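You operate a simulated robot arm through the tools that you are given. There is no shell and no other tool. Be economical: measure what you need, move in short steps, check, and stop when the job is done.

You run a simulated robot arm. Do the job below in one go: nothing can be reset, and whatever is moved stays where it is left.

TASK
Take the white block with the smallest size on its label from the top of the short steel bench and put it on top of the tool holder there. Fetch the blue chip bin and set it on the top of the long steel bench. Fetch the small block from the top of the short steel bench and set it in the grey bin. Put one of the parallel bars from the top of the short steel bench on the shelf of the low cream cabinet. Put the grey chip bin on the left end of the white-legged bench. Take the yellow brush and put it on the cardboard on the low table. Push the bottom blue drawer shut. Turn the bath timer knob to 3. Put one of the bush blocks from the long granite slab on top of the pallet block there. Fetch the can from the top of the long steel bench and stand it on the long granite slab. Press the orange machine zero z button two times. Turn the current knob to 30. Shut the generator drawer. The order is free. Set down upright: can.

The check looks at the end state, three seconds after you hand in, the way a careful person would. Anything else that was tipped, shoved, dropped, spilled or broken makes it a failure.

THE ROBOT
A 6-joint arm with a two-finger gripper on a trunk, on a base that drives. Base frame: it is fixed to the floor where the robot stands at the start and does not move with it; the origin is under the middle of the robot, x ahead of it, y to its left, z up. Lengths are in mm, angles in rad, forces in N, time in s.
With the tool pointing down near the work surface it reaches from about 300 to 740 mm from the robot's upright axis, wherever it stands. Its first joint turns from -2.897 to 2.897 rad. Places, roughly: bath timer knob [3000, -1200, 900]; blue chip bin (26x15x6 cm) [3400, -1000, 800]; bottom blue drawer [3800, 3100, 800]; bush block [750, -2750, 1000]; can [500, -4000, 750]; cardboard on the low table [4600, 2800, 500]; current knob [-1000, -700, 1100]; generator drawer [-600, -500, 800]; grey bin (34x17x10 cm) [600, 500, 800]; grey chip bin (26x15x6 cm) [800, -800, 800]; left end of the white-legged bench [1900, 3200, 800]; long granite slab [900, -2600, 900]; orange machine zero z button [-900, -3000, 1400]; pallet block [1000, -2500, 1000]; parallel bar [500, -500, 750]; shelf of the low cream cabinet (15x45 cm) [-860, -2500, 700]; small block (3x3x2 cm) [400, 0, 800]; tool holder [750, 250, 750]; top of the long steel bench [900, -4500, 800]; white block [500, 0, 750]; yellow brush (4x3x11 cm) [3400, 3100, 800]. Payload 1.57 kg.
The TCP is the grasp point between the finger pads, 21 mm short of the fingertips. In the tool frame z runs along the fingers and y along their closing line. Largest opening 70 mm; the body of the gripper starts 50 mm behind the TCP.
Orientation is that of the tool frame in the base frame, as [roll, pitch, yaw] about the fixed x, y, z axes, in that order (R = Rz(yaw) Ry(pitch) Rx(roll)). With the fingers straight down and closing along the base's y, the tool's x points along the base's -x, its y along +y and its z along -z.

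THE INTERFACE
- The arm moves only by the tool jog_arm. Its argument "increments" is a list of rows, each an object (a shift or turn left out is 0, a gripper value left out holds the last) with "gripper": the gripper command, from -1 (shut) to 1 (fully open), values between in proportion; "slide": the shift along the tool's x, y, z in units of 50 mm (1.0 is 50 mm), a list of three; "dr": the turn, a rotation vector about the tool's x, y, z in units of 8 degrees (1.0 is 8 degrees), a list of three. In form: [{"gripper": gripper, "slide": [dx, dy, dz], "dr": [ax, ay, az]}, ...]. A call has 1 to 10 rows; each row shifts and turns the commanded pose from where the row before left it, along the tool's axes as they then stand. A call with a number of a shift or a turn outside -1 to 1 is refused whole. A row lasts 0.2 s, in which the tool goes at most 50 mm and 0.15 rad; a call with a longer step from one row to the next is refused whole, and so is a gripper value outside its range. Where a pose cannot be reached the arm comes as near as it can. A force on the tool above 40 N (or 10 N above the force at the start of the call, whichever is more), or a blocked arm, ends the call early, and 0.2 s more pass. Each finger halts on what it meets, pressing with about 23 N; the grip force reading is that of the motor and also rises with nothing between the fingers. The clock runs only during rows and for 0.2 s after the last one: add rows that do not move to give the fingers time. The reply holds the time, the measured pose of the TCP, the force on the tool along the base axes, the opening and the grip force, in the units named above and with some noise, with the torque about the TCP (base axes, N m) and any sound that the robot's microphone picked up.
- Cameras (640 x 400 px; columns grow to the right, rows downward): "scene" is now at [-11.2, 85.2, 1492.5]; the picture's right is [-0.82, -0.57, 0.00], its down [-0.37, 0.53, -0.77] and it looks along [0.44, -0.63, -0.64] (base axes); focal length 214 px, centre (320, 200). "wrist" rides on the gripper at [79, 4, -81] in the tool frame; the picture's right is [-0.05, 1.00, 0.00], its down [-0.67, -0.03, -0.75] and it looks along [-0.74, -0.04, 0.67] (tool axes); focal length 256 px, centre (320, 200). There is no depth. A picture from a camera that has moved, and an enlarged one, comes with that camera's place and axes in the base frame and with its lens.
- snapshot(camera): a new picture of that camera. The clock stands still meanwhile.
- drive_base(legs): drives the robot by 1 to 6 legs, each [ahead, left, turn to the left] in mm, mm and rad, along the robot's own axes; the way and the turn of a leg run together, so that a leg with both is an arc; at most 1500 mm and 3.142 rad a leg. The arm and the cameras ride along, it lands a little off, and it stops where it bumps. It gives what a move gives.
- head_to(pan, tilt): turns the head with the scene camera to pan (to the left, within 2.705 rad either way) and tilt (down, from -0.506 to 1.204), counted from straight ahead of the robot. It gives what a move gives.
- enlarge(camera, box): a new picture of the part [left, top, right, bottom] of that camera's present view, enlarged. The clock stands still meanwhile.
- hand_in(): hands the job in; it is judged then, once.

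Go step by step. Nothing tells you exact positions but the pictures and the camera data: compare them with the known pose of the tool, close in by small moves and look again before you grip or let go. The budget is 535 turns and 326 pictures, counting those below and the enlarged ones. Unless the task says otherwise, let go and move clear before handing in, and close with one line.

The tools are called after "Call:" as name(argument=value, ...) on one line, values as JSON. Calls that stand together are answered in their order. jog_arm: Moves the arm, as the interface text tells. Its arguments: {"type":"object","properties":{"increments":{"type":"array"}},"required":["increments"]} The other tools are called the same way: drive_base (legs) drives the base; head_to (pan, tilt) turns the head that bears the scene camera; snapshot (camera) takes a picture; enlarge (camera, box) takes an enlarged picture of a part of a camera's view; hand_in () hands the job in.

At the start:

```text
time: 0.0
eef_pos: [201.5, -260.1, 1326.6]
tcp_rot: [3.141, 0.001, -3.141]
ft_force: [0.0, 0.7, -0.2]
wrist_torque: [-0.01, -0.01, 0.01]
width: 70.0
gripper_force: 0.0
robot x, y, heading: [-0.8, -2.5, -0.005]
head pan, tilt: [-0.963, 0.698]
```

scene: 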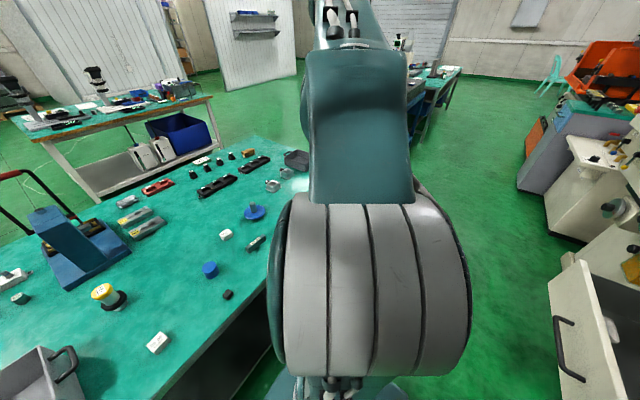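
wrist: 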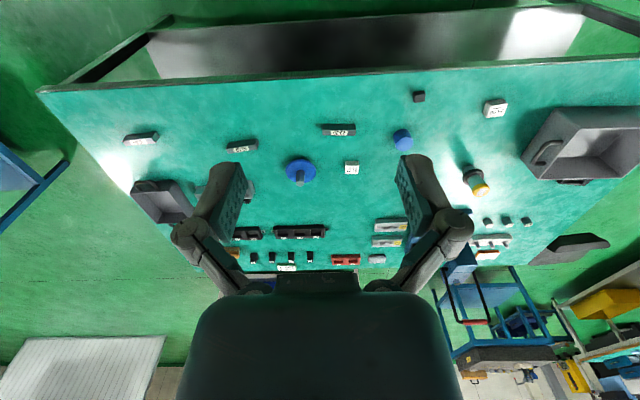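

I see the short steel bench ahead with blocks, bars, bins and tool holder. First I read the labels closely.

Call:
enlarge(camera="wrist", box=[380, 70, 640, 270])

Call:
enlarge(camera="wrist", box=[110, 80, 430, 280])

Call:
enlarge(camera="scene", box=[0, 140, 320, 400])

```text
2.00 times, centred on (510, 170) of wrist
camera zoom: at [123.1, -254.7, 1406.7], right [0.05, 1.0, 0.0], down [0.66, -0.03, 0.75], along [0.75, -0.04, -0.67], focal length 512 px, centre (-60, 260)
```

zoom: 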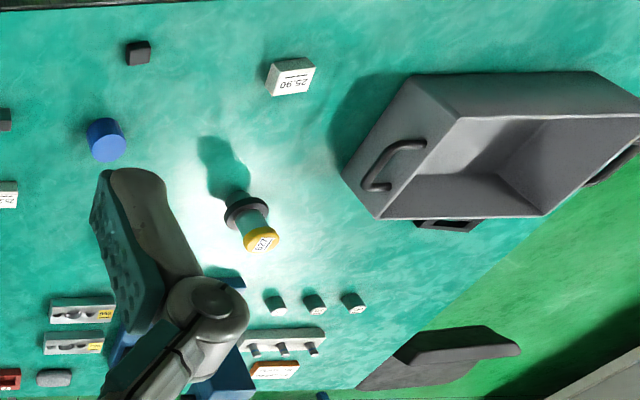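

```text
2.00 times, centred on (270, 180) of wrist
camera zoom: at [123.1, -254.7, 1406.7], right [0.05, 1.0, 0.0], down [0.66, -0.03, 0.75], along [0.75, -0.04, -0.67], focal length 512 px, centre (420, 240)
```

zoom: 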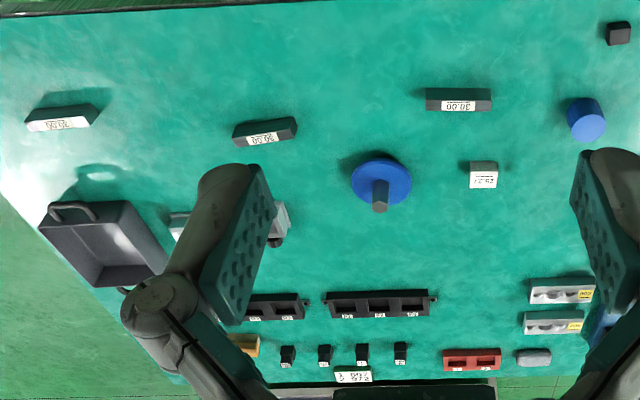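

```text
1.54 times, centred on (160, 270) of scene
camera zoom: at [-11.2, 85.2, 1492.5], right [-0.82, -0.57, 0.0], down [-0.37, 0.53, -0.77], along [0.44, -0.63, -0.64], focal length 330 px, centre (566, 92)
```

zoom: 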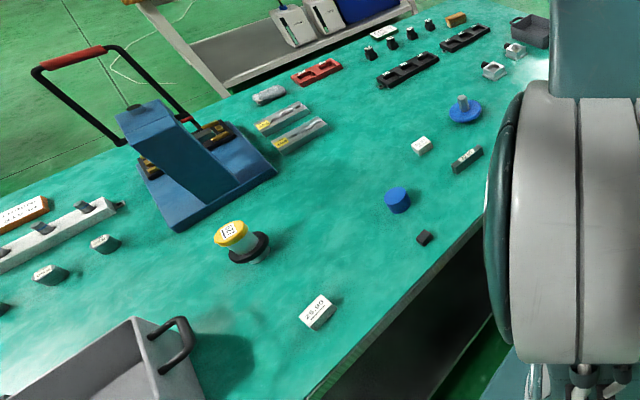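

Call:
enlarge(camera="wrist", box=[470, 85, 520, 130])

Call:
enlarge(camera="wrist", box=[330, 150, 380, 185])

Call:
enlarge(camera="wrist", box=[240, 235, 320, 280])

Call:
enlarge(camera="scene", box=[140, 130, 320, 250])

```text
8.89 times, centred on (495, 108) of wrist
camera zoom: at [123.1, -254.7, 1406.7], right [0.05, 1.0, 0.0], down [0.66, -0.03, 0.75], along [0.75, -0.04, -0.67], focal length 2276 px, centre (-1236, 1022)
```

zoom: 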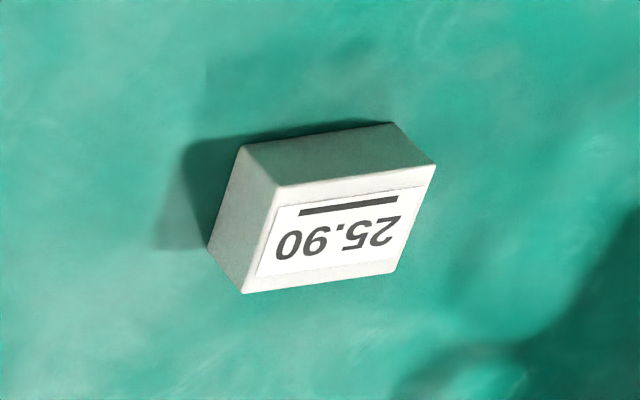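

```text
11.43 times, centred on (355, 168) of wrist
camera zoom: at [123.1, -254.7, 1406.7], right [0.05, 1.0, 0.0], down [0.66, -0.03, 0.75], along [0.75, -0.04, -0.67], focal length 2926 px, centre (-80, 571)
```

zoom: 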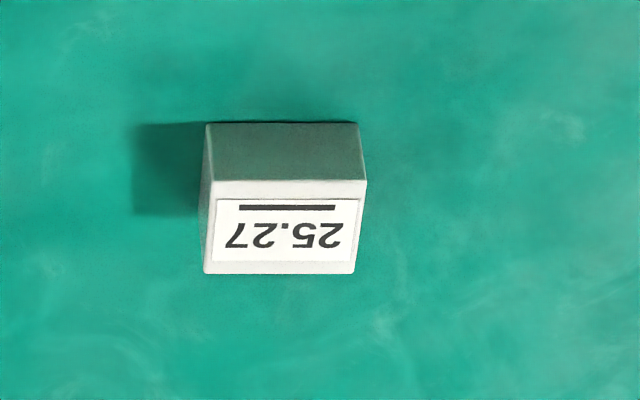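

```text
8.00 times, centred on (280, 258) of wrist
camera zoom: at [123.1, -254.7, 1406.7], right [0.05, 1.0, 0.0], down [0.66, -0.03, 0.75], along [0.75, -0.04, -0.67], focal length 2048 px, centre (640, -260)
```

zoom: 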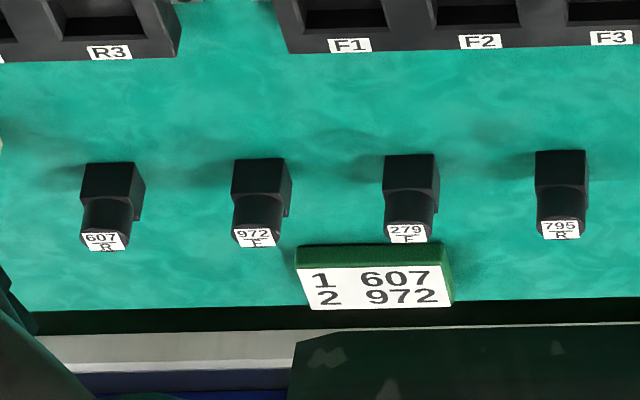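

```text
3.33 times, centred on (230, 190) of scene
camera zoom: at [-11.2, 85.2, 1492.5], right [-0.82, -0.57, 0.0], down [-0.37, 0.53, -0.77], along [0.44, -0.63, -0.64], focal length 715 px, centre (620, 233)
```

zoom: 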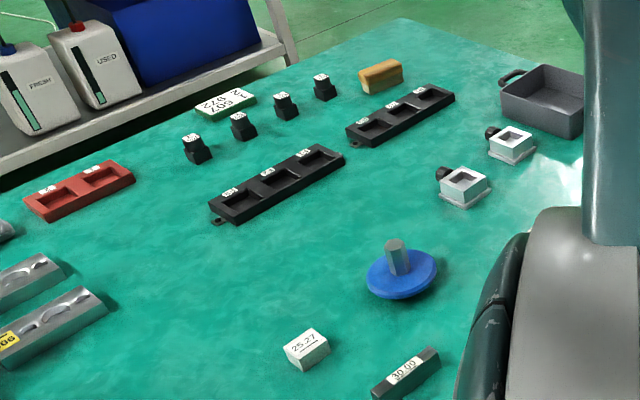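

Call:
head_to(pan=0.3, tilt=0.75)

Call:
snapshot(camera="scene")

```text
time: 1.4
eef_pos: [200.8, -259.6, 1325.1]
tcp_rot: [3.141, 0.001, -3.141]
ft_force: [-0.1, 0.2, 0.5]
wrist_torque: [0.01, 0.03, -0.03]
width: 69.8
gripper_force: 0.2
robot x, y, heading: [-0.1, -1.1, -0.003]
head pan, tilt: [0.3, 0.75]
```

```text
316 pictures are left
camera scene: at [19.5, 179.6, 1488.1], right [0.29, -0.96, 0.0], down [-0.65, -0.2, -0.73], along [0.7, 0.22, -0.68], focal length 214 px, centre (320, 200)
```

scene: 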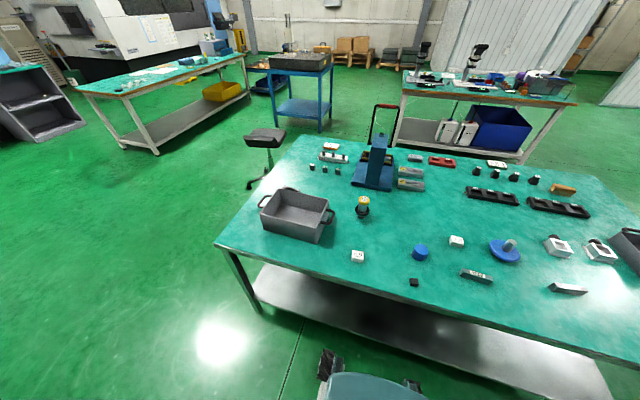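

Two white blocks: 25.90 and 25.27, so 25.27 (about [695,-195]) goes on the yellow-topped tool holder (about [758,240]). I drive slightly closer.

Call:
drive_base(legs=[[50, 60, 0]])

Call:
head_to(pan=-0.2, tilt=0.85)

Call:
snapshot(camera="scene")

Call:
snapshot(camera="wrist")

```text
time: 2.5
eef_pos: [251.3, -223.3, 1321.3]
tcp_rot: [3.128, -0.001, 3.14]
ft_force: [0.5, -1.0, 0.3]
wrist_torque: [0.13, 0.0, 0.01]
width: 70.0
gripper_force: 0.1
robot x, y, heading: [51.1, 57.4, -0.001]
head pan, tilt: [0.3, 0.75]
```

```text
time: 3.4
eef_pos: [250.9, -195.5, 1327.8]
tcp_rot: [-3.136, 0.002, 3.14]
ft_force: [-0.2, 1.0, 0.3]
wrist_torque: [-0.05, -0.02, 0.02]
width: 70.0
gripper_force: 0.0
robot x, y, heading: [49.2, 57.9, -0.002]
head pan, tilt: [-0.201, 0.85]
```

```text
315 pictures are left
camera scene: at [67.2, 200.6, 1479.6], right [-0.2, -0.98, 0.0], down [-0.74, 0.15, -0.66], along [0.65, -0.13, -0.75], focal length 214 px, centre (320, 200)
```

scene: 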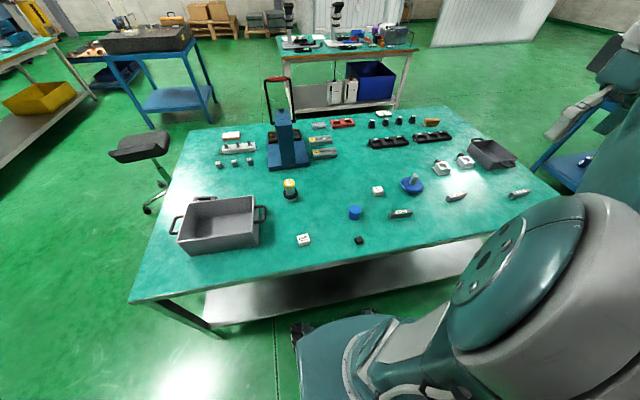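

```text
314 pictures are left
camera wrist: at [173.0, -189.3, 1408.5], right [0.05, 1.0, -0.01], down [0.67, -0.03, 0.75], along [0.74, -0.05, -0.67], focal length 256 px, centre (320, 200)
```

wrist: 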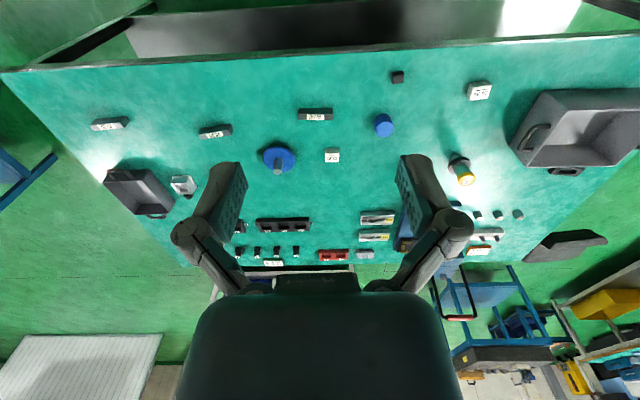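

Call:
jog_arm(increments=[{"slide": [-0.74, 0.01, 0.64], "gripper": 1}, {"slide": [-0.74, 0.01, 0.64]}, {"slide": [-0.74, 0.01, 0.64]}, {"slide": [-0.74, 0.01, 0.64]}, {"slide": [-0.74, 0.01, 0.64]}, {"slide": [-0.74, 0.01, 0.64]}, {"slide": [-0.74, 0.01, 0.64]}, {"slide": [-0.74, 0.01, 0.64]}, {"slide": [-0.74, 0.01, 0.64]}, {"slide": [-0.74, 0.01, 0.64]}])

Call:
snapshot(camera="wrist")

```text
time: 5.6
eef_pos: [625.0, -199.8, 1007.0]
tcp_rot: [3.141, 0.003, 3.139]
ft_force: [0.9, -0.3, 0.6]
wrist_torque: [0.01, -0.02, -0.02]
width: 69.9
gripper_force: 0.0
robot x, y, heading: [49.9, 48.6, -0.001]
head pan, tilt: [-0.201, 0.85]
```

```text
313 pictures are left
camera wrist: at [546.2, -195.0, 1089.4], right [0.06, 1.0, 0.0], down [0.66, -0.04, 0.75], along [0.74, -0.04, -0.67], focal length 256 px, centre (320, 200)
```

wrist: 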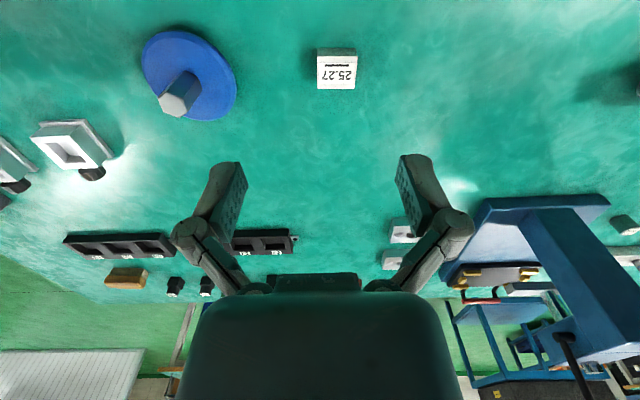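

Call:
jog_arm(increments=[{"slide": [-0.42, 0.19, 0.8]}, {"slide": [-0.42, 0.19, 0.8]}, {"slide": [0, 0, 0.9]}, {"slide": [0, 0, 0.9]}, {"slide": [0, 0, 0.4]}])

Call:
snapshot(camera="wrist")

Call:
enlarge(camera="scene", box=[300, 140, 460, 240])

```text
time: 6.8
eef_pos: [666.6, -182.0, 814.6]
tcp_rot: [-3.141, 0.002, 3.14]
ft_force: [-0.6, 0.2, -0.1]
wrist_torque: [0.01, -0.01, 0.0]
width: 69.8
gripper_force: 0.1
robot x, y, heading: [48.0, 52.9, -0.002]
head pan, tilt: [-0.201, 0.85]
```

```text
312 pictures are left
camera wrist: at [589.3, -176.1, 896.0], right [0.06, 1.0, 0.0], down [0.67, -0.04, 0.75], along [0.74, -0.04, -0.67], focal length 256 px, centre (320, 200)
```

wrist: 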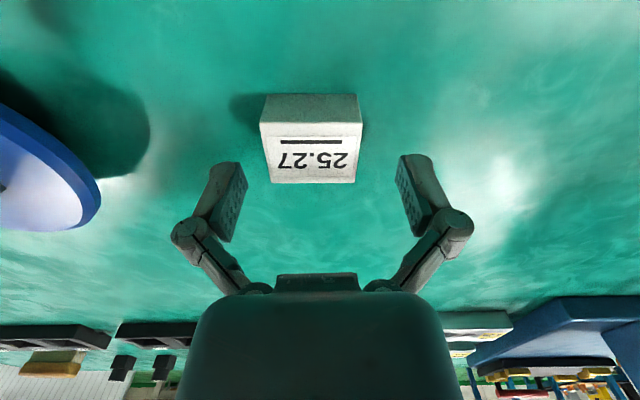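

```text
4.00 times, centred on (380, 190) of scene
camera zoom: at [69.3, 193.1, 1480.1], right [-0.2, -0.98, 0.0], down [-0.74, 0.15, -0.66], along [0.65, -0.13, -0.75], focal length 858 px, centre (80, 240)
```

zoom: 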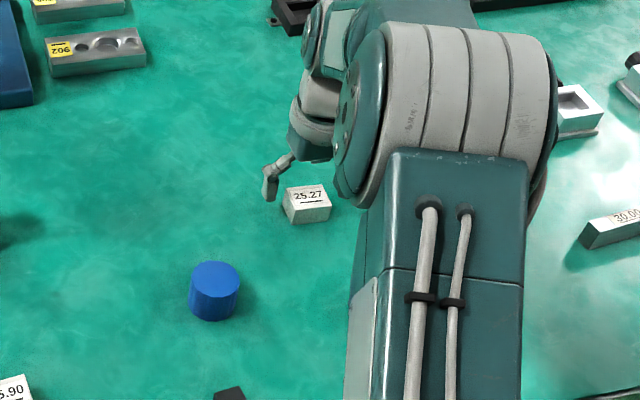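

Call:
jog_arm(increments=[{"slide": [-0.28, -0.1, 0.3]}, {"slide": [0, 0, 0.42]}, {"slide": [0, 0, 0]}])

Call:
snapshot(camera="wrist")

```text
time: 7.5
eef_pos: [680.7, -185.7, 789.3]
tcp_rot: [-3.138, 0.007, 3.139]
ft_force: [-13.0, 4.3, 15.4]
wrist_torque: [0.55, 0.2, 0.42]
width: 70.4
gripper_force: 0.1
robot x, y, heading: [48.1, 53.0, 0.002]
head pan, tilt: [-0.201, 0.85]
stopped in row 3: the force on the tool passed its limit at 44 N (the readings are from after the stop); the commanded pose is now the measured one
```

```text
310 pictures are left
camera wrist: at [600.5, -181.1, 869.2], right [0.05, 1.0, 0.0], down [0.66, -0.03, 0.75], along [0.75, -0.04, -0.66], focal length 256 px, centre (320, 200)
```

wrist: 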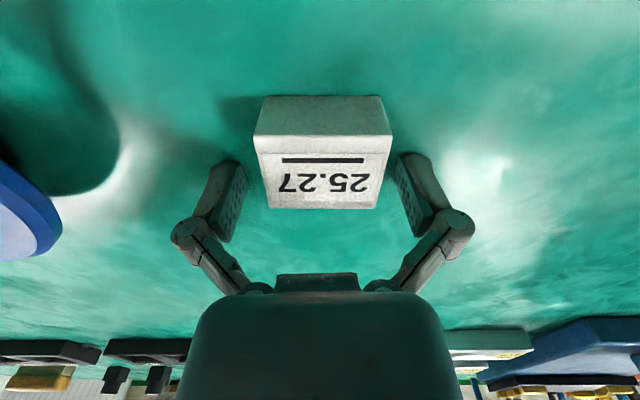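

Call:
jog_arm(increments=[{"slide": [0.08, 0, -0.1]}, {"gripper": -1}, {"gripper": -1}, {"gripper": -1}])

Call:
snapshot(camera="wrist")

```text
time: 8.2
eef_pos: [678.0, -182.8, 799.0]
tcp_rot: [-3.139, 0.01, 3.141]
ft_force: [-8.7, 9.1, 18.3]
wrist_torque: [0.4, 0.39, 0.07]
width: 41.5
gripper_force: 22.9
robot x, y, heading: [57.2, 54.7, -0.003]
head pan, tilt: [-0.201, 0.85]
stopped in row 3: the force on the tool passed its limit at 43 N (the readings are from after the stop); the commanded pose is now the measured one
```

```text
309 pictures are left
camera wrist: at [599.3, -177.5, 878.6], right [0.05, 1.0, 0.0], down [0.66, -0.03, 0.75], along [0.75, -0.04, -0.66], focal length 256 px, centre (320, 200)
```

wrist: 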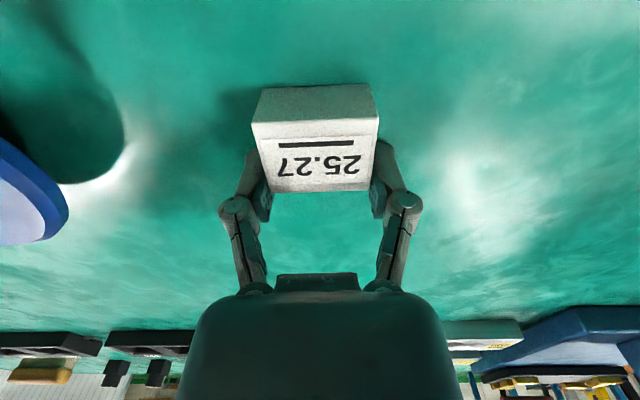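

Call:
jog_arm(increments=[{"slide": [0, 0, -0.4]}, {"slide": [0, 0, -0.6]}, {"slide": [0, 0, 0]}, {"slide": [0, 0, 0]}])

Call:
snapshot(camera="wrist")

Call:
snapshot(camera="scene")

```text
time: 9.2
eef_pos: [677.7, -185.4, 844.7]
tcp_rot: [-3.142, 0.009, -3.141]
ft_force: [-0.4, 0.0, -2.5]
wrist_torque: [0.03, -0.03, -0.03]
width: 41.7
gripper_force: 22.9
robot x, y, heading: [51.7, 55.5, 0.002]
head pan, tilt: [-0.201, 0.85]
```

```text
308 pictures are left
camera wrist: at [599.1, -181.3, 925.5], right [0.05, 1.0, 0.0], down [0.66, -0.04, 0.75], along [0.75, -0.04, -0.66], focal length 256 px, centre (320, 200)
```

wrist: 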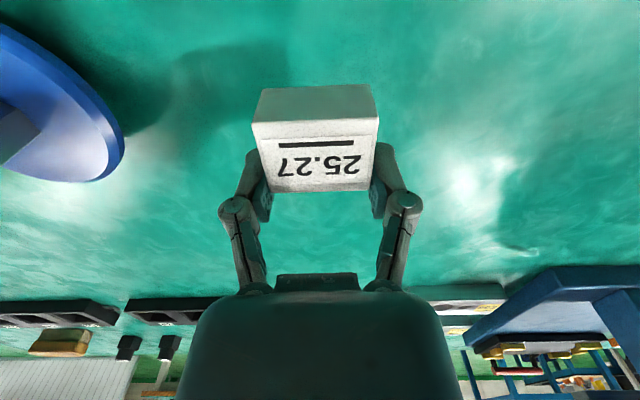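

```text
307 pictures are left
camera scene: at [70.3, 193.3, 1480.1], right [-0.2, -0.98, 0.0], down [-0.74, 0.15, -0.66], along [0.65, -0.13, -0.75], focal length 214 px, centre (320, 200)
```

scene: 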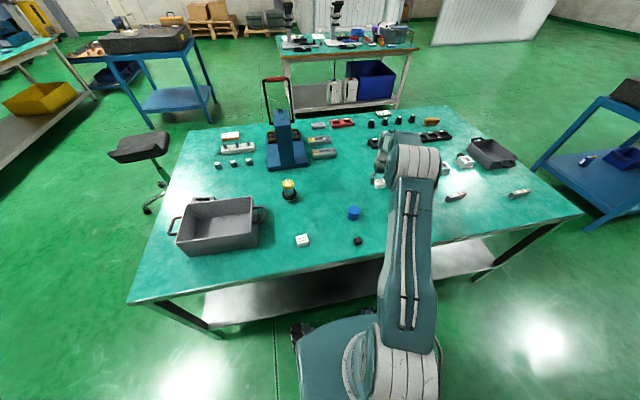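

Call:
jog_arm(increments=[{"slide": [0, 0, -0.9]}, {"slide": [0, 0, -0.9]}, {"slide": [0, 0.5, -0.7]}, {"slide": [0, 0.95, 0]}, {"slide": [0, 0.95, 0]}, {"slide": [0, 0.95, 0]}, {"slide": [0, 0.95, 0]}, {"slide": [0, 0.95, 0]}, {"slide": [0, 0.9, 0]}, {"slide": [0, 0, 0]}])

Call:
snapshot(camera="wrist")

Call:
enlarge(camera="scene", box=[210, 120, 370, 220])

```text
time: 11.4
eef_pos: [679.0, 127.2, 971.2]
tcp_rot: [-3.139, 0.008, -3.14]
ft_force: [-0.2, -0.3, -1.9]
wrist_torque: [0.03, 0.0, -0.01]
width: 41.6
gripper_force: 23.1
robot x, y, heading: [51.5, 53.2, -0.001]
head pan, tilt: [-0.201, 0.85]
```

```text
306 pictures are left
camera wrist: at [600.0, 131.0, 1051.2], right [0.05, 1.0, 0.0], down [0.66, -0.03, 0.75], along [0.75, -0.04, -0.66], focal length 256 px, centre (320, 200)
```

wrist: 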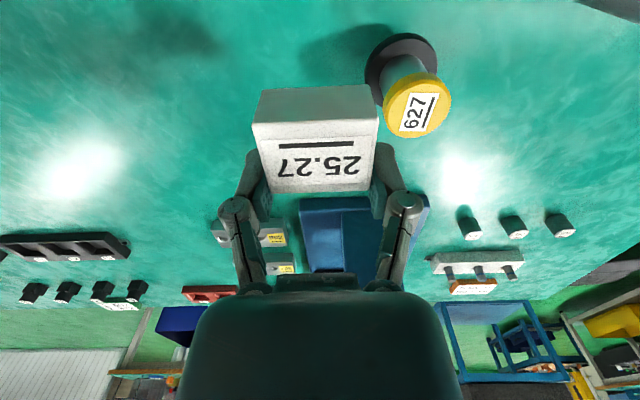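

```text
4.00 times, centred on (290, 170) of scene
camera zoom: at [70.2, 195.5, 1479.9], right [-0.2, -0.98, 0.0], down [-0.74, 0.15, -0.66], along [0.65, -0.13, -0.75], focal length 858 px, centre (440, 320)
```

zoom: 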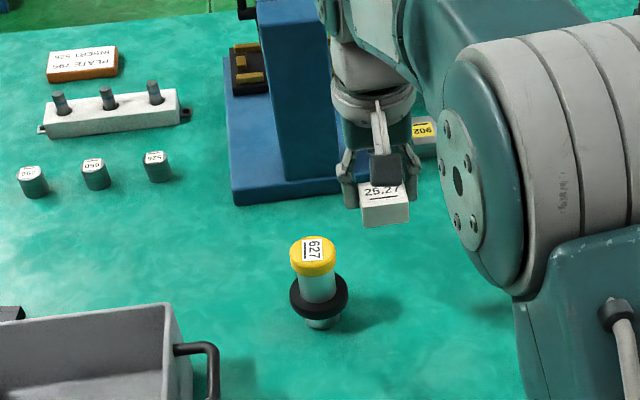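

Call:
jog_arm(increments=[{"slide": [-0.43, 0.72, 0]}, {"slide": [-0.43, 0.72, 0]}, {"slide": [0, 0, 0.6]}, {"slide": [0, 0, 0.5]}, {"slide": [0, 0, 0]}])

Call:
snapshot(camera="wrist")

Call:
enlarge(camera="scene", box=[210, 120, 370, 220])

```text
time: 12.6
eef_pos: [721.5, 195.9, 913.9]
tcp_rot: [-3.139, 0.01, -3.141]
ft_force: [0.2, -1.1, -1.9]
wrist_torque: [0.01, -0.08, 0.04]
width: 41.7
gripper_force: 23.0
robot x, y, heading: [52.5, 54.2, 0.004]
head pan, tilt: [-0.201, 0.85]
```

```text
304 pictures are left
camera wrist: at [642.3, 200.8, 995.7], right [0.05, 1.0, 0.0], down [0.66, -0.03, 0.75], along [0.75, -0.04, -0.66], focal length 256 px, centre (320, 200)
```

wrist: 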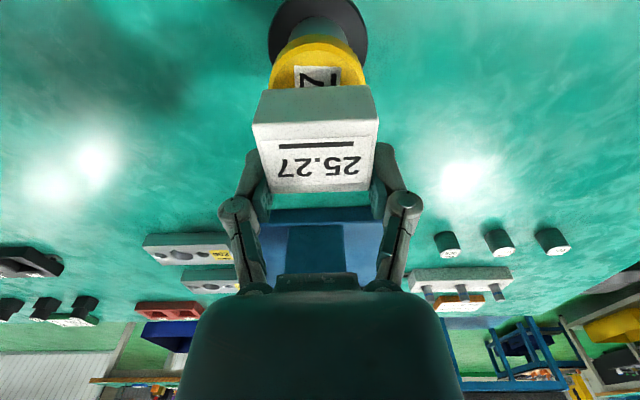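

```text
4.00 times, centred on (290, 170) of scene
camera zoom: at [70.5, 195.8, 1479.8], right [-0.2, -0.98, 0.0], down [-0.74, 0.15, -0.66], along [0.65, -0.13, -0.75], focal length 858 px, centre (440, 320)
```

zoom: 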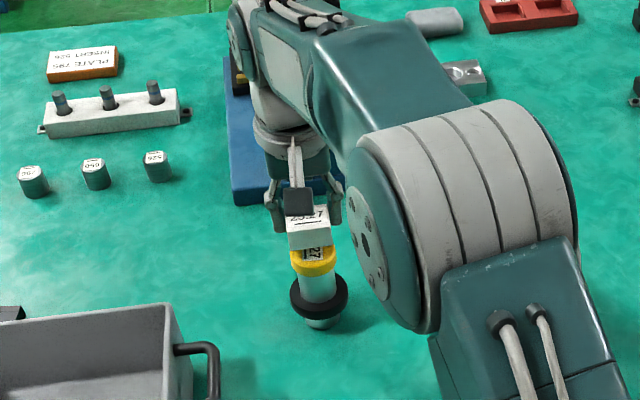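

Call:
jog_arm(increments=[{"slide": [0, 0, 0.25]}, {"slide": [0, 0, 0.15]}, {"slide": [0, 0, 0]}])

Call:
enlarge(camera="wrist", box=[220, 0, 420, 200])

Call:
enlarge(camera="scene", box=[260, 150, 330, 210])

```text
time: 13.4
eef_pos: [721.6, 195.7, 897.2]
tcp_rot: [-3.141, 0.015, 3.14]
ft_force: [2.8, -0.4, 15.1]
wrist_torque: [0.03, 0.0, -0.02]
width: 42.0
gripper_force: 23.1
robot x, y, heading: [50.7, 53.1, -0.0]
head pan, tilt: [-0.201, 0.85]
```

```text
2.00 times, centred on (320, 100) of wrist
camera zoom: at [642.4, 200.0, 977.1], right [0.05, 1.0, 0.0], down [0.66, -0.04, 0.75], along [0.75, -0.04, -0.66], focal length 512 px, centre (320, 400)
```

zoom: 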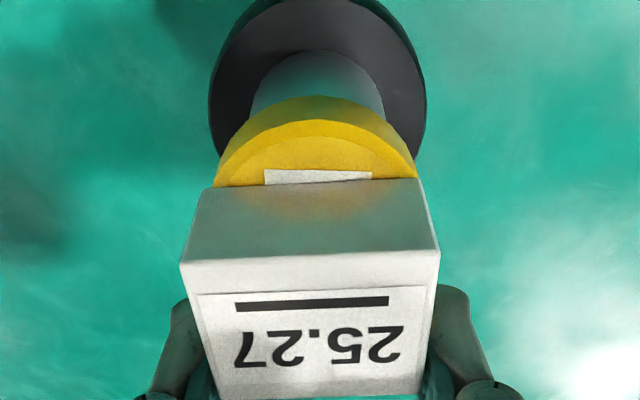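

```text
6.67 times, centred on (295, 180) of scene
camera zoom: at [69.3, 195.4, 1480.0], right [-0.2, -0.98, 0.0], down [-0.74, 0.15, -0.66], along [0.65, -0.13, -0.75], focal length 1430 px, centre (487, 333)
```

zoom: 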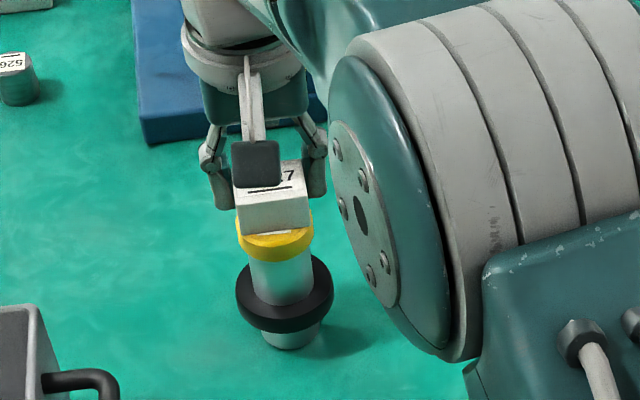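

Call:
jog_arm(increments=[{"slide": [0, 0, -0.02]}, {"gripper": 0.4}, {"gripper": 0.7}, {"gripper": 1}, {"gripper": 1}])

Call:
snapshot(camera="wrist")

```text
time: 14.6
eef_pos: [721.2, 195.0, 896.6]
tcp_rot: [-3.14, 0.007, 3.142]
ft_force: [0.4, 0.4, 0.2]
wrist_torque: [-0.02, 0.01, 0.0]
width: 69.8
gripper_force: 0.1
robot x, y, heading: [55.6, 53.4, 0.004]
head pan, tilt: [-0.201, 0.85]
```

```text
300 pictures are left
camera wrist: at [641.7, 200.1, 977.0], right [0.05, 1.0, 0.0], down [0.66, -0.03, 0.75], along [0.75, -0.04, -0.66], focal length 256 px, centre (320, 200)
```

wrist: 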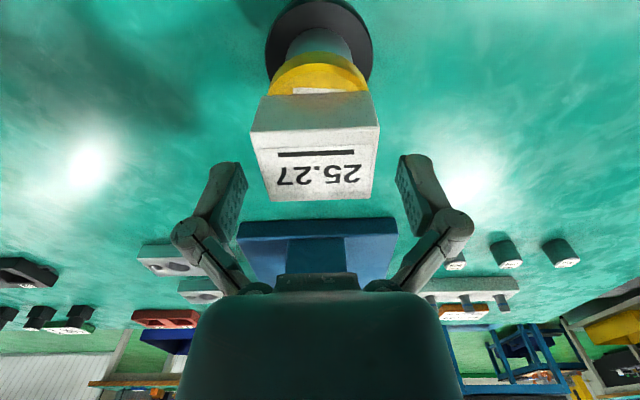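

Call:
jog_arm(increments=[{"slide": [0, 0, -0.7]}, {"slide": [0, 0, -0.8]}, {"slide": [0.75, -0.58, 0]}, {"slide": [0.75, -0.58, 0]}, {"slide": [0.75, -0.58, 0]}, {"slide": [0.75, -0.58, 0]}, {"slide": [0.75, -0.58, 0]}, {"slide": [0.75, -0.58, 0.2]}, {"slide": [0.75, -0.58, 0.2]}, {"slide": [0.37, -0.3, 0.8]}])

Call:
snapshot(camera="wrist")

Call:
enlarge(camera="scene", box=[210, 140, 410, 280])

```text
time: 16.8
eef_pos: [437.6, -22.7, 909.9]
tcp_rot: [3.14, 0.011, 3.142]
ft_force: [-0.1, -0.7, 0.6]
wrist_torque: [-0.03, 0.0, 0.0]
width: 69.8
gripper_force: 0.1
robot x, y, heading: [49.8, 53.6, -0.002]
head pan, tilt: [-0.201, 0.85]
```

```text
299 pictures are left
camera wrist: at [358.3, -17.5, 990.5], right [0.05, 1.0, 0.0], down [0.66, -0.03, 0.75], along [0.75, -0.04, -0.66], focal length 256 px, centre (320, 200)
```

wrist: 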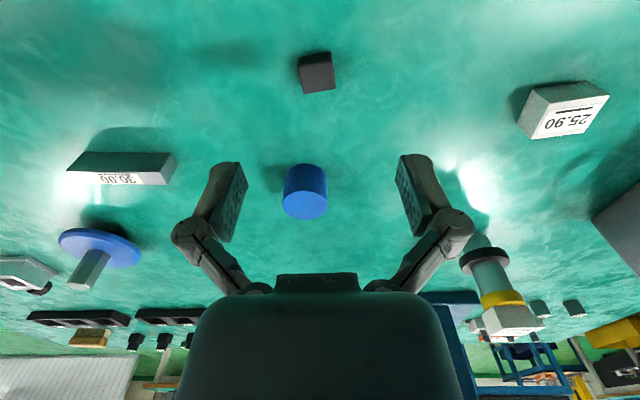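

```text
2.86 times, centred on (310, 210) of scene
camera zoom: at [68.9, 194.1, 1480.0], right [-0.2, -0.98, 0.0], down [-0.74, 0.15, -0.66], along [0.65, -0.13, -0.75], focal length 613 px, centre (349, 171)
```

zoom: 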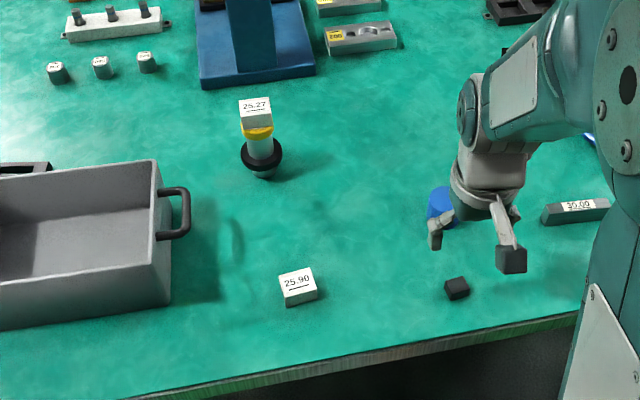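

Call:
jog_arm(increments=[{"slide": [-0.15, 0, 0.9], "dr": [0, 0, -1]}, {"slide": [0, 0, 0.9], "dr": [0, 0, -1]}, {"slide": [0, 0, 0.2]}, {}])

Call:
snapshot(camera="wrist")

```text
time: 17.8
eef_pos: [445.0, -21.1, 806.5]
tcp_rot: [-3.139, 0.011, -2.862]
ft_force: [0.0, -0.3, 0.0]
wrist_torque: [0.03, 0.0, -0.03]
width: 69.9
gripper_force: 0.0
robot x, y, heading: [51.2, 54.9, -0.004]
head pan, tilt: [-0.201, 0.85]
```

```text
297 pictures are left
camera wrist: at [367.0, -38.3, 888.7], right [-0.22, 0.97, 0.0], down [0.64, 0.15, 0.75], along [0.73, 0.17, -0.66], focal length 256 px, centre (320, 200)
```

wrist: 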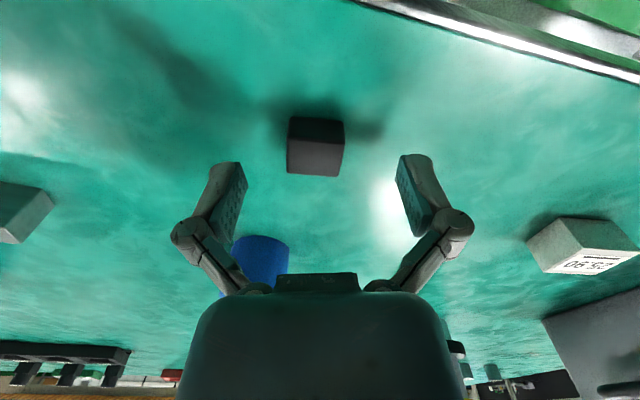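

Call:
jog_arm(increments=[{"slide": [0.04, -0.05, 0.28]}, {"gripper": -1}, {"gripper": -1}, {"gripper": -1}, {"slide": [0, 0, -0.5]}, {"slide": [0, 0, -0.5]}, {}])

Call:
snapshot(camera="wrist")

```text
time: 18.4
eef_pos: [441.9, -17.0, 801.1]
tcp_rot: [-3.137, 0.01, -2.859]
ft_force: [-21.0, 29.7, 65.4]
wrist_torque: [1.53, 1.05, -0.1]
width: 26.0
gripper_force: 32.0
robot x, y, heading: [48.1, 55.9, 0.004]
head pan, tilt: [-0.201, 0.85]
stopped in row 3: the force on the tool passed its limit at 61 N (the readings are from after the stop); the commanded pose is now the measured one
```

```text
296 pictures are left
camera wrist: at [363.9, -33.1, 880.8], right [-0.23, 0.97, -0.01], down [0.64, 0.15, 0.75], along [0.73, 0.17, -0.66], focal length 256 px, centre (320, 200)
```

wrist: 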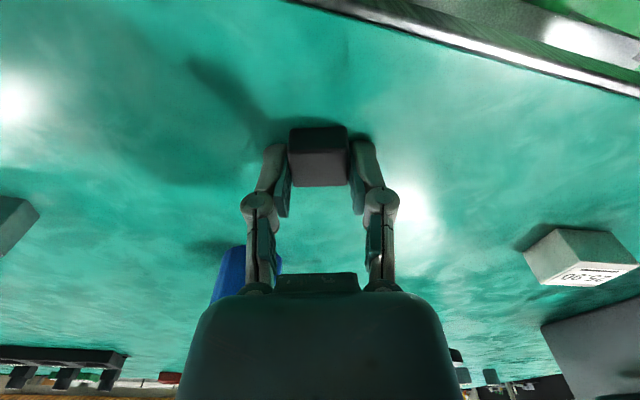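

Call:
jog_arm(increments=[{"slide": [0, 0, -0.4]}, {"slide": [0, 0, -0.6]}, {}, {}])

Call:
snapshot(camera="wrist")

```text
time: 19.4
eef_pos: [444.5, -22.8, 847.5]
tcp_rot: [-3.139, 0.01, -2.864]
ft_force: [-0.1, -0.3, -0.4]
wrist_torque: [0.06, 0.0, 0.01]
width: 24.7
gripper_force: 23.2
robot x, y, heading: [51.0, 55.2, 0.005]
head pan, tilt: [-0.201, 0.85]
```

```text
295 pictures are left
camera wrist: at [366.9, -39.6, 927.9], right [-0.22, 0.97, 0.0], down [0.64, 0.15, 0.75], along [0.73, 0.17, -0.66], focal length 256 px, centre (320, 200)
```

wrist: 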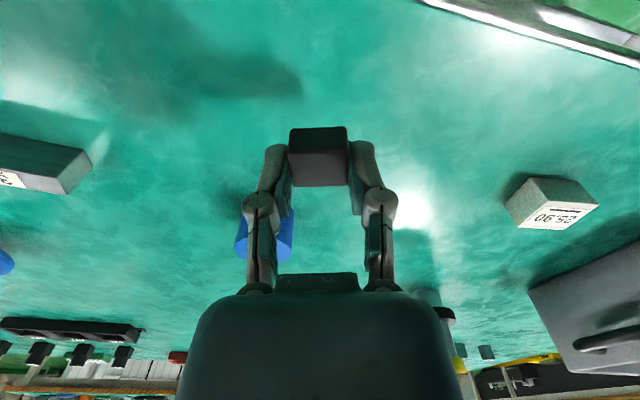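

Call:
jog_arm(increments=[{"slide": [0, 0, -0.95], "dr": [0, 0, 1]}, {"slide": [0, 0, -0.95], "dr": [0, 0, 1]}, {"slide": [0, 0.8, -0.5]}, {"slide": [-0.3, 0.95, 0]}, {"slide": [-0.3, 0.95, 0]}, {"slide": [-0.3, 0.95, 0]}, {"slide": [-0.3, 0.95, 0]}, {"slide": [-0.3, 0.95, 0]}, {"slide": [-0.3, 0.95, 0]}, {"slide": [-0.3, 0.95, 0]}])

Call:
head_to(pan=0.3, tilt=0.85)

Call:
snapshot(camera="scene")

Call:
snapshot(camera="wrist")

```text
time: 21.6
eef_pos: [548.5, 354.1, 972.1]
tcp_rot: [-3.14, 0.012, 3.14]
ft_force: [-0.2, 0.2, -0.2]
wrist_torque: [-0.02, -0.01, -0.01]
width: 24.9
gripper_force: 22.7
robot x, y, heading: [51.5, 53.8, -0.0]
head pan, tilt: [-0.201, 0.85]
```

```text
time: 22.5
eef_pos: [547.2, 350.8, 972.1]
tcp_rot: [3.14, 0.009, 3.141]
ft_force: [-0.3, -0.1, -0.6]
wrist_torque: [0.0, -0.02, 0.0]
width: 24.8
gripper_force: 22.9
robot x, y, heading: [58.9, 56.9, -0.005]
head pan, tilt: [0.3, 0.85]
```

```text
294 pictures are left
camera scene: at [68.0, 235.6, 1479.7], right [0.29, -0.96, 0.0], down [-0.72, -0.22, -0.66], along [0.63, 0.19, -0.75], focal length 214 px, centre (320, 200)
```

scene: 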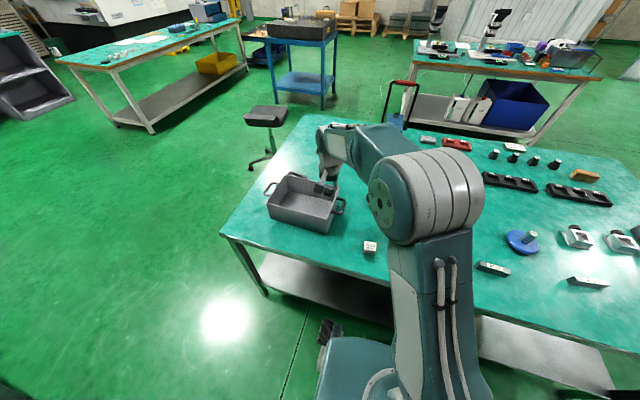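

```text
293 pictures are left
camera wrist: at [468.3, 356.1, 1052.2], right [0.05, 1.0, 0.0], down [0.66, -0.04, 0.75], along [0.75, -0.04, -0.66], focal length 256 px, centre (320, 200)
```

wrist: 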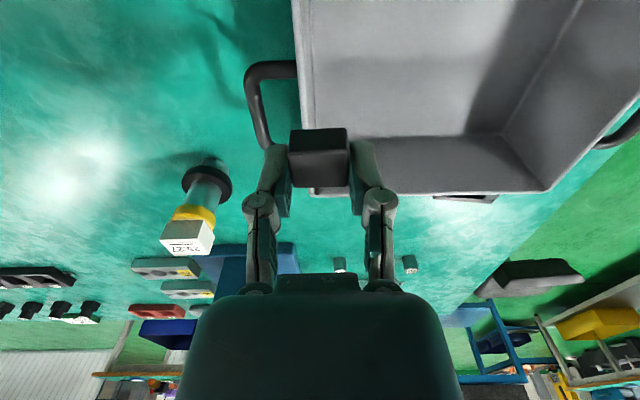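

Call:
jog_arm(increments=[{"slide": [-0.5, 0.8, 0]}, {"slide": [-0.5, 0.8, 0]}, {"slide": [-0.28, 0.5, 0.5]}, {"slide": [0, 0, 0.6]}, {}])

Call:
snapshot(camera="wrist")

Call:
enlarge(camera="scene", box=[240, 100, 400, 260])

```text
time: 23.7
eef_pos: [610.3, 455.6, 915.9]
tcp_rot: [3.141, 0.01, 3.141]
ft_force: [-0.6, 1.2, -0.5]
wrist_torque: [-0.01, 0.0, 0.0]
width: 24.8
gripper_force: 23.1
robot x, y, heading: [51.0, 56.2, -0.002]
head pan, tilt: [0.3, 0.85]
```

```text
292 pictures are left
camera wrist: at [532.0, 460.1, 996.1], right [0.05, 1.0, 0.0], down [0.66, -0.04, 0.75], along [0.75, -0.04, -0.66], focal length 256 px, centre (320, 200)
```

wrist: 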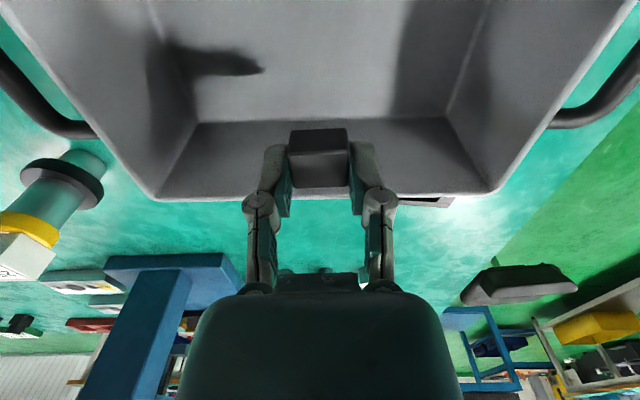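

```text
2.50 times, centred on (320, 180) of scene
camera zoom: at [68.4, 235.9, 1479.6], right [0.3, -0.96, 0.0], down [-0.72, -0.22, -0.66], along [0.63, 0.19, -0.75], focal length 536 px, centre (320, 250)
```

zoom: 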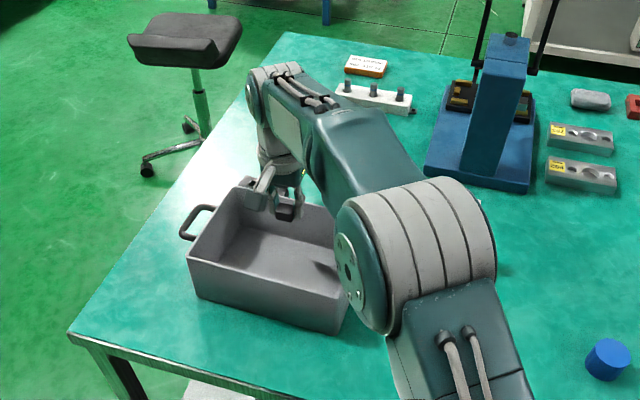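

Call:
jog_arm(increments=[{"slide": [0, 0, 0.7]}, {"slide": [0, 0, 0.6]}, {"slide": [0, 0, 0.5]}, {}])

Call:
snapshot(camera="wrist")

```text
time: 24.7
eef_pos: [613.4, 455.1, 821.6]
tcp_rot: [-3.141, 0.012, 3.14]
ft_force: [0.6, 0.0, -0.3]
wrist_torque: [0.04, 0.01, 0.01]
width: 24.8
gripper_force: 23.6
robot x, y, heading: [50.4, 52.9, -0.002]
head pan, tilt: [0.3, 0.85]
```

```text
290 pictures are left
camera wrist: at [534.0, 459.7, 902.6], right [0.05, 1.0, 0.0], down [0.66, -0.04, 0.75], along [0.75, -0.04, -0.66], focal length 256 px, centre (320, 200)
```

wrist: 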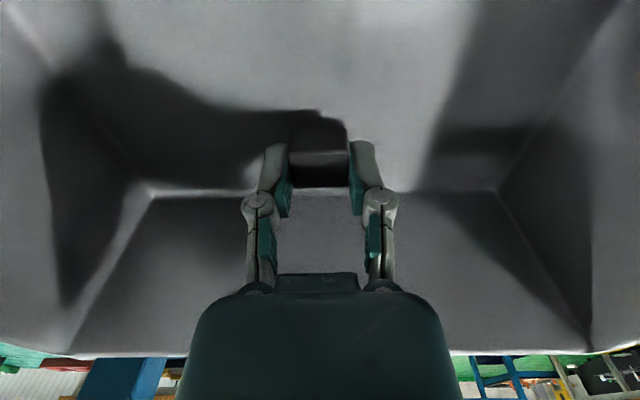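

Call:
jog_arm(increments=[{"slide": [0, 0, 0.12]}, {}, {"gripper": -0.1}, {"gripper": 0.2}, {"gripper": 0.5}, {}])

Call:
snapshot(camera="wrist")

```text
time: 26.1
eef_pos: [613.6, 454.5, 817.7]
tcp_rot: [3.14, 0.011, 3.141]
ft_force: [1.1, 0.2, 0.8]
wrist_torque: [0.01, 0.01, 0.01]
width: 52.3
gripper_force: 0.0
robot x, y, heading: [52.5, 53.5, -0.002]
head pan, tilt: [0.3, 0.85]
```

```text
289 pictures are left
camera wrist: at [534.3, 459.6, 897.9], right [0.05, 1.0, 0.0], down [0.66, -0.04, 0.75], along [0.75, -0.04, -0.66], focal length 256 px, centre (320, 200)
```

wrist: 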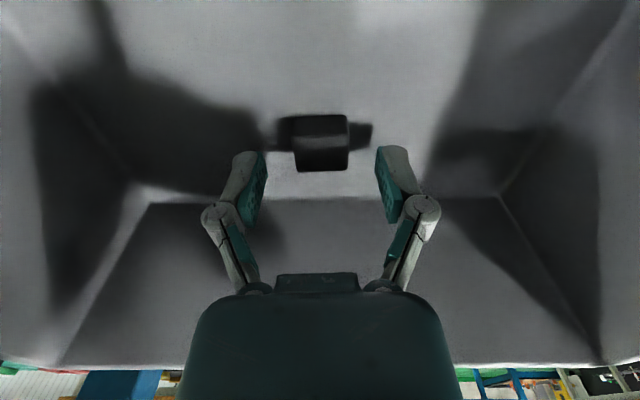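

Call:
jog_arm(increments=[{"slide": [0, 0, -1]}, {"slide": [0, 0, -1]}, {"slide": [0, 0, -1]}, {"slide": [0, 0, -1]}, {"slide": [0.6, -0.8, 0], "gripper": 1}, {"slide": [0.6, -0.8, 0]}, {"slide": [0.6, -0.8, 0]}, {"slide": [0.3, -0.9, 0]}, {"slide": [0, -1, 0]}, {"slide": [0, -1, 0]}])

Call:
drive_base(legs=[[0, -280, 0]])

Call:
head_to(pan=-0.5, tilt=0.85)

Call:
snapshot(camera="scene")

Call:
snapshot(camera="wrist")

```text
time: 28.3
eef_pos: [508.2, 190.5, 1016.6]
tcp_rot: [-3.141, 0.009, -3.141]
ft_force: [0.6, 0.8, 0.5]
wrist_torque: [0.0, 0.0, 0.04]
width: 70.0
gripper_force: 0.0
robot x, y, heading: [51.3, 53.1, -0.004]
head pan, tilt: [0.3, 0.85]
```

```text
time: 30.3
eef_pos: [508.7, -88.8, 1015.6]
tcp_rot: [-3.138, 0.011, -3.139]
ft_force: [-0.9, 0.6, 0.5]
wrist_torque: [0.02, 0.0, 0.01]
width: 69.8
gripper_force: 0.1
robot x, y, heading: [51.7, -230.7, 0.003]
head pan, tilt: [0.3, 0.85]
```

```text
time: 31.4
eef_pos: [508.2, -94.8, 1016.5]
tcp_rot: [3.14, 0.01, -3.141]
ft_force: [0.5, -0.4, -0.1]
wrist_torque: [0.01, 0.0, -0.01]
width: 70.1
gripper_force: 0.0
robot x, y, heading: [52.8, -225.7, 0.002]
head pan, tilt: [-0.499, 0.85]
```

```text
288 pictures are left
camera scene: at [61.7, -110.6, 1480.0], right [-0.48, -0.88, 0.0], down [-0.66, 0.36, -0.66], along [0.58, -0.32, -0.75], focal length 214 px, centre (320, 200)
```

scene: 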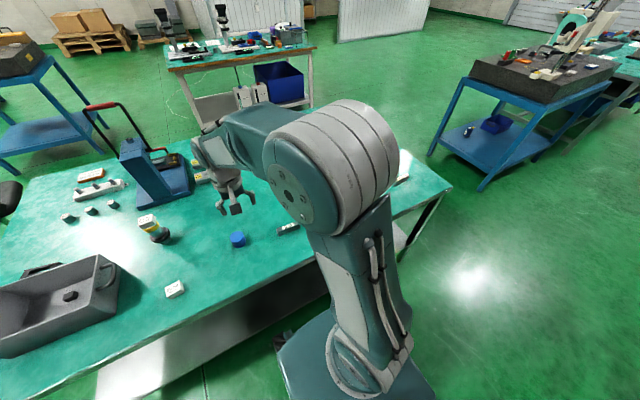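

```text
287 pictures are left
camera wrist: at [429.3, -90.1, 1096.3], right [0.05, 1.0, 0.0], down [0.66, -0.04, 0.75], along [0.75, -0.04, -0.66], focal length 256 px, centre (320, 200)
```

wrist: 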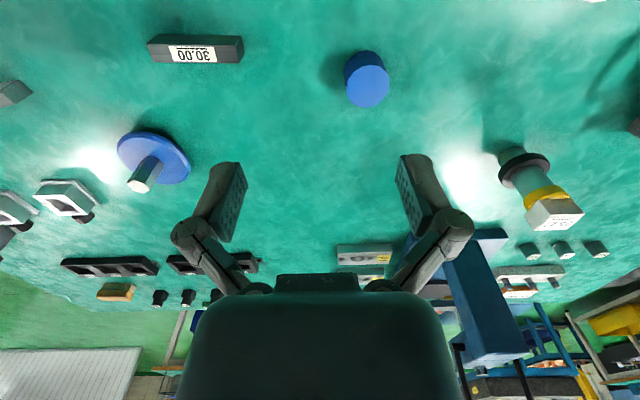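

Call:
jog_arm(increments=[{"dr": [0, 0, -1]}, {"dr": [0, 0, -1]}, {"dr": [0, 0, -1]}, {"dr": [0, 0, -1]}, {"dr": [0, 0, -1]}, {"dr": [0, 0, -1]}, {"dr": [0, 0, -1]}, {"dr": [0, 0, -1]}, {"dr": [0, 0, -1]}, {"dr": [0, 0, -1]}])

Call:
jog_arm(increments=[{"dr": [0, 0, -1]}, {"dr": [0, 0, -0.25]}, {"slide": [0.67, -0.08, 0.6]}, {"slide": [0.67, -0.08, 0.6]}, {"slide": [0.67, -0.08, 0.6]}, {"slide": [0.67, -0.08, 0.6]}, {}])

Call:
snapshot(camera="wrist")

```text
time: 33.6
eef_pos: [508.3, -94.4, 1015.4]
tcp_rot: [-3.13, 0.003, -1.743]
ft_force: [-0.7, 0.1, -0.4]
wrist_torque: [-0.02, -0.01, 0.01]
width: 70.1
gripper_force: 0.1
robot x, y, heading: [53.4, -225.7, 0.002]
head pan, tilt: [-0.499, 0.85]
```

```text
time: 35.2
eef_pos: [527.2, -227.2, 898.8]
tcp_rot: [-3.132, 0.001, -1.569]
ft_force: [0.4, 0.1, -0.3]
wrist_torque: [0.0, -0.01, -0.03]
width: 69.8
gripper_force: 0.1
robot x, y, heading: [53.4, -230.3, -0.002]
head pan, tilt: [-0.499, 0.85]
```

```text
286 pictures are left
camera wrist: at [523.3, -305.7, 979.6], right [-1.0, 0.05, -0.01], down [0.03, 0.66, 0.75], along [0.05, 0.75, -0.67], focal length 256 px, centre (320, 200)
```

wrist: 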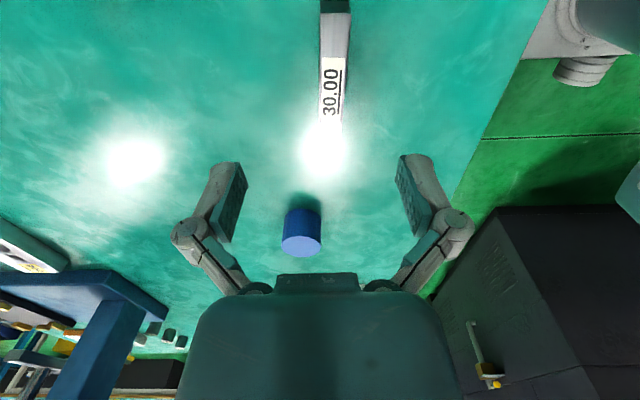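

Call:
jog_arm(increments=[{"slide": [-0.1, 0.1, 0.9]}, {"slide": [0, 0, 0.7]}, {"slide": [0, 0, 0.28]}, {}])

Call:
snapshot(camera="wrist")

```text
time: 36.2
eef_pos: [522.9, -221.9, 802.1]
tcp_rot: [-3.132, 0.002, -1.57]
ft_force: [-0.2, -0.2, 0.3]
wrist_torque: [0.0, 0.01, 0.02]
width: 70.1
gripper_force: 0.1
robot x, y, heading: [48.9, -229.3, -0.003]
head pan, tilt: [-0.499, 0.85]
```

```text
285 pictures are left
camera wrist: at [518.3, -300.6, 883.5], right [-1.0, 0.05, -0.01], down [0.03, 0.66, 0.75], along [0.05, 0.75, -0.67], focal length 256 px, centre (320, 200)
```

wrist: 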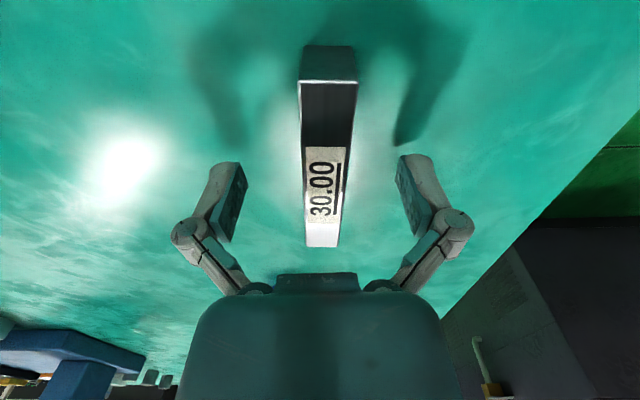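

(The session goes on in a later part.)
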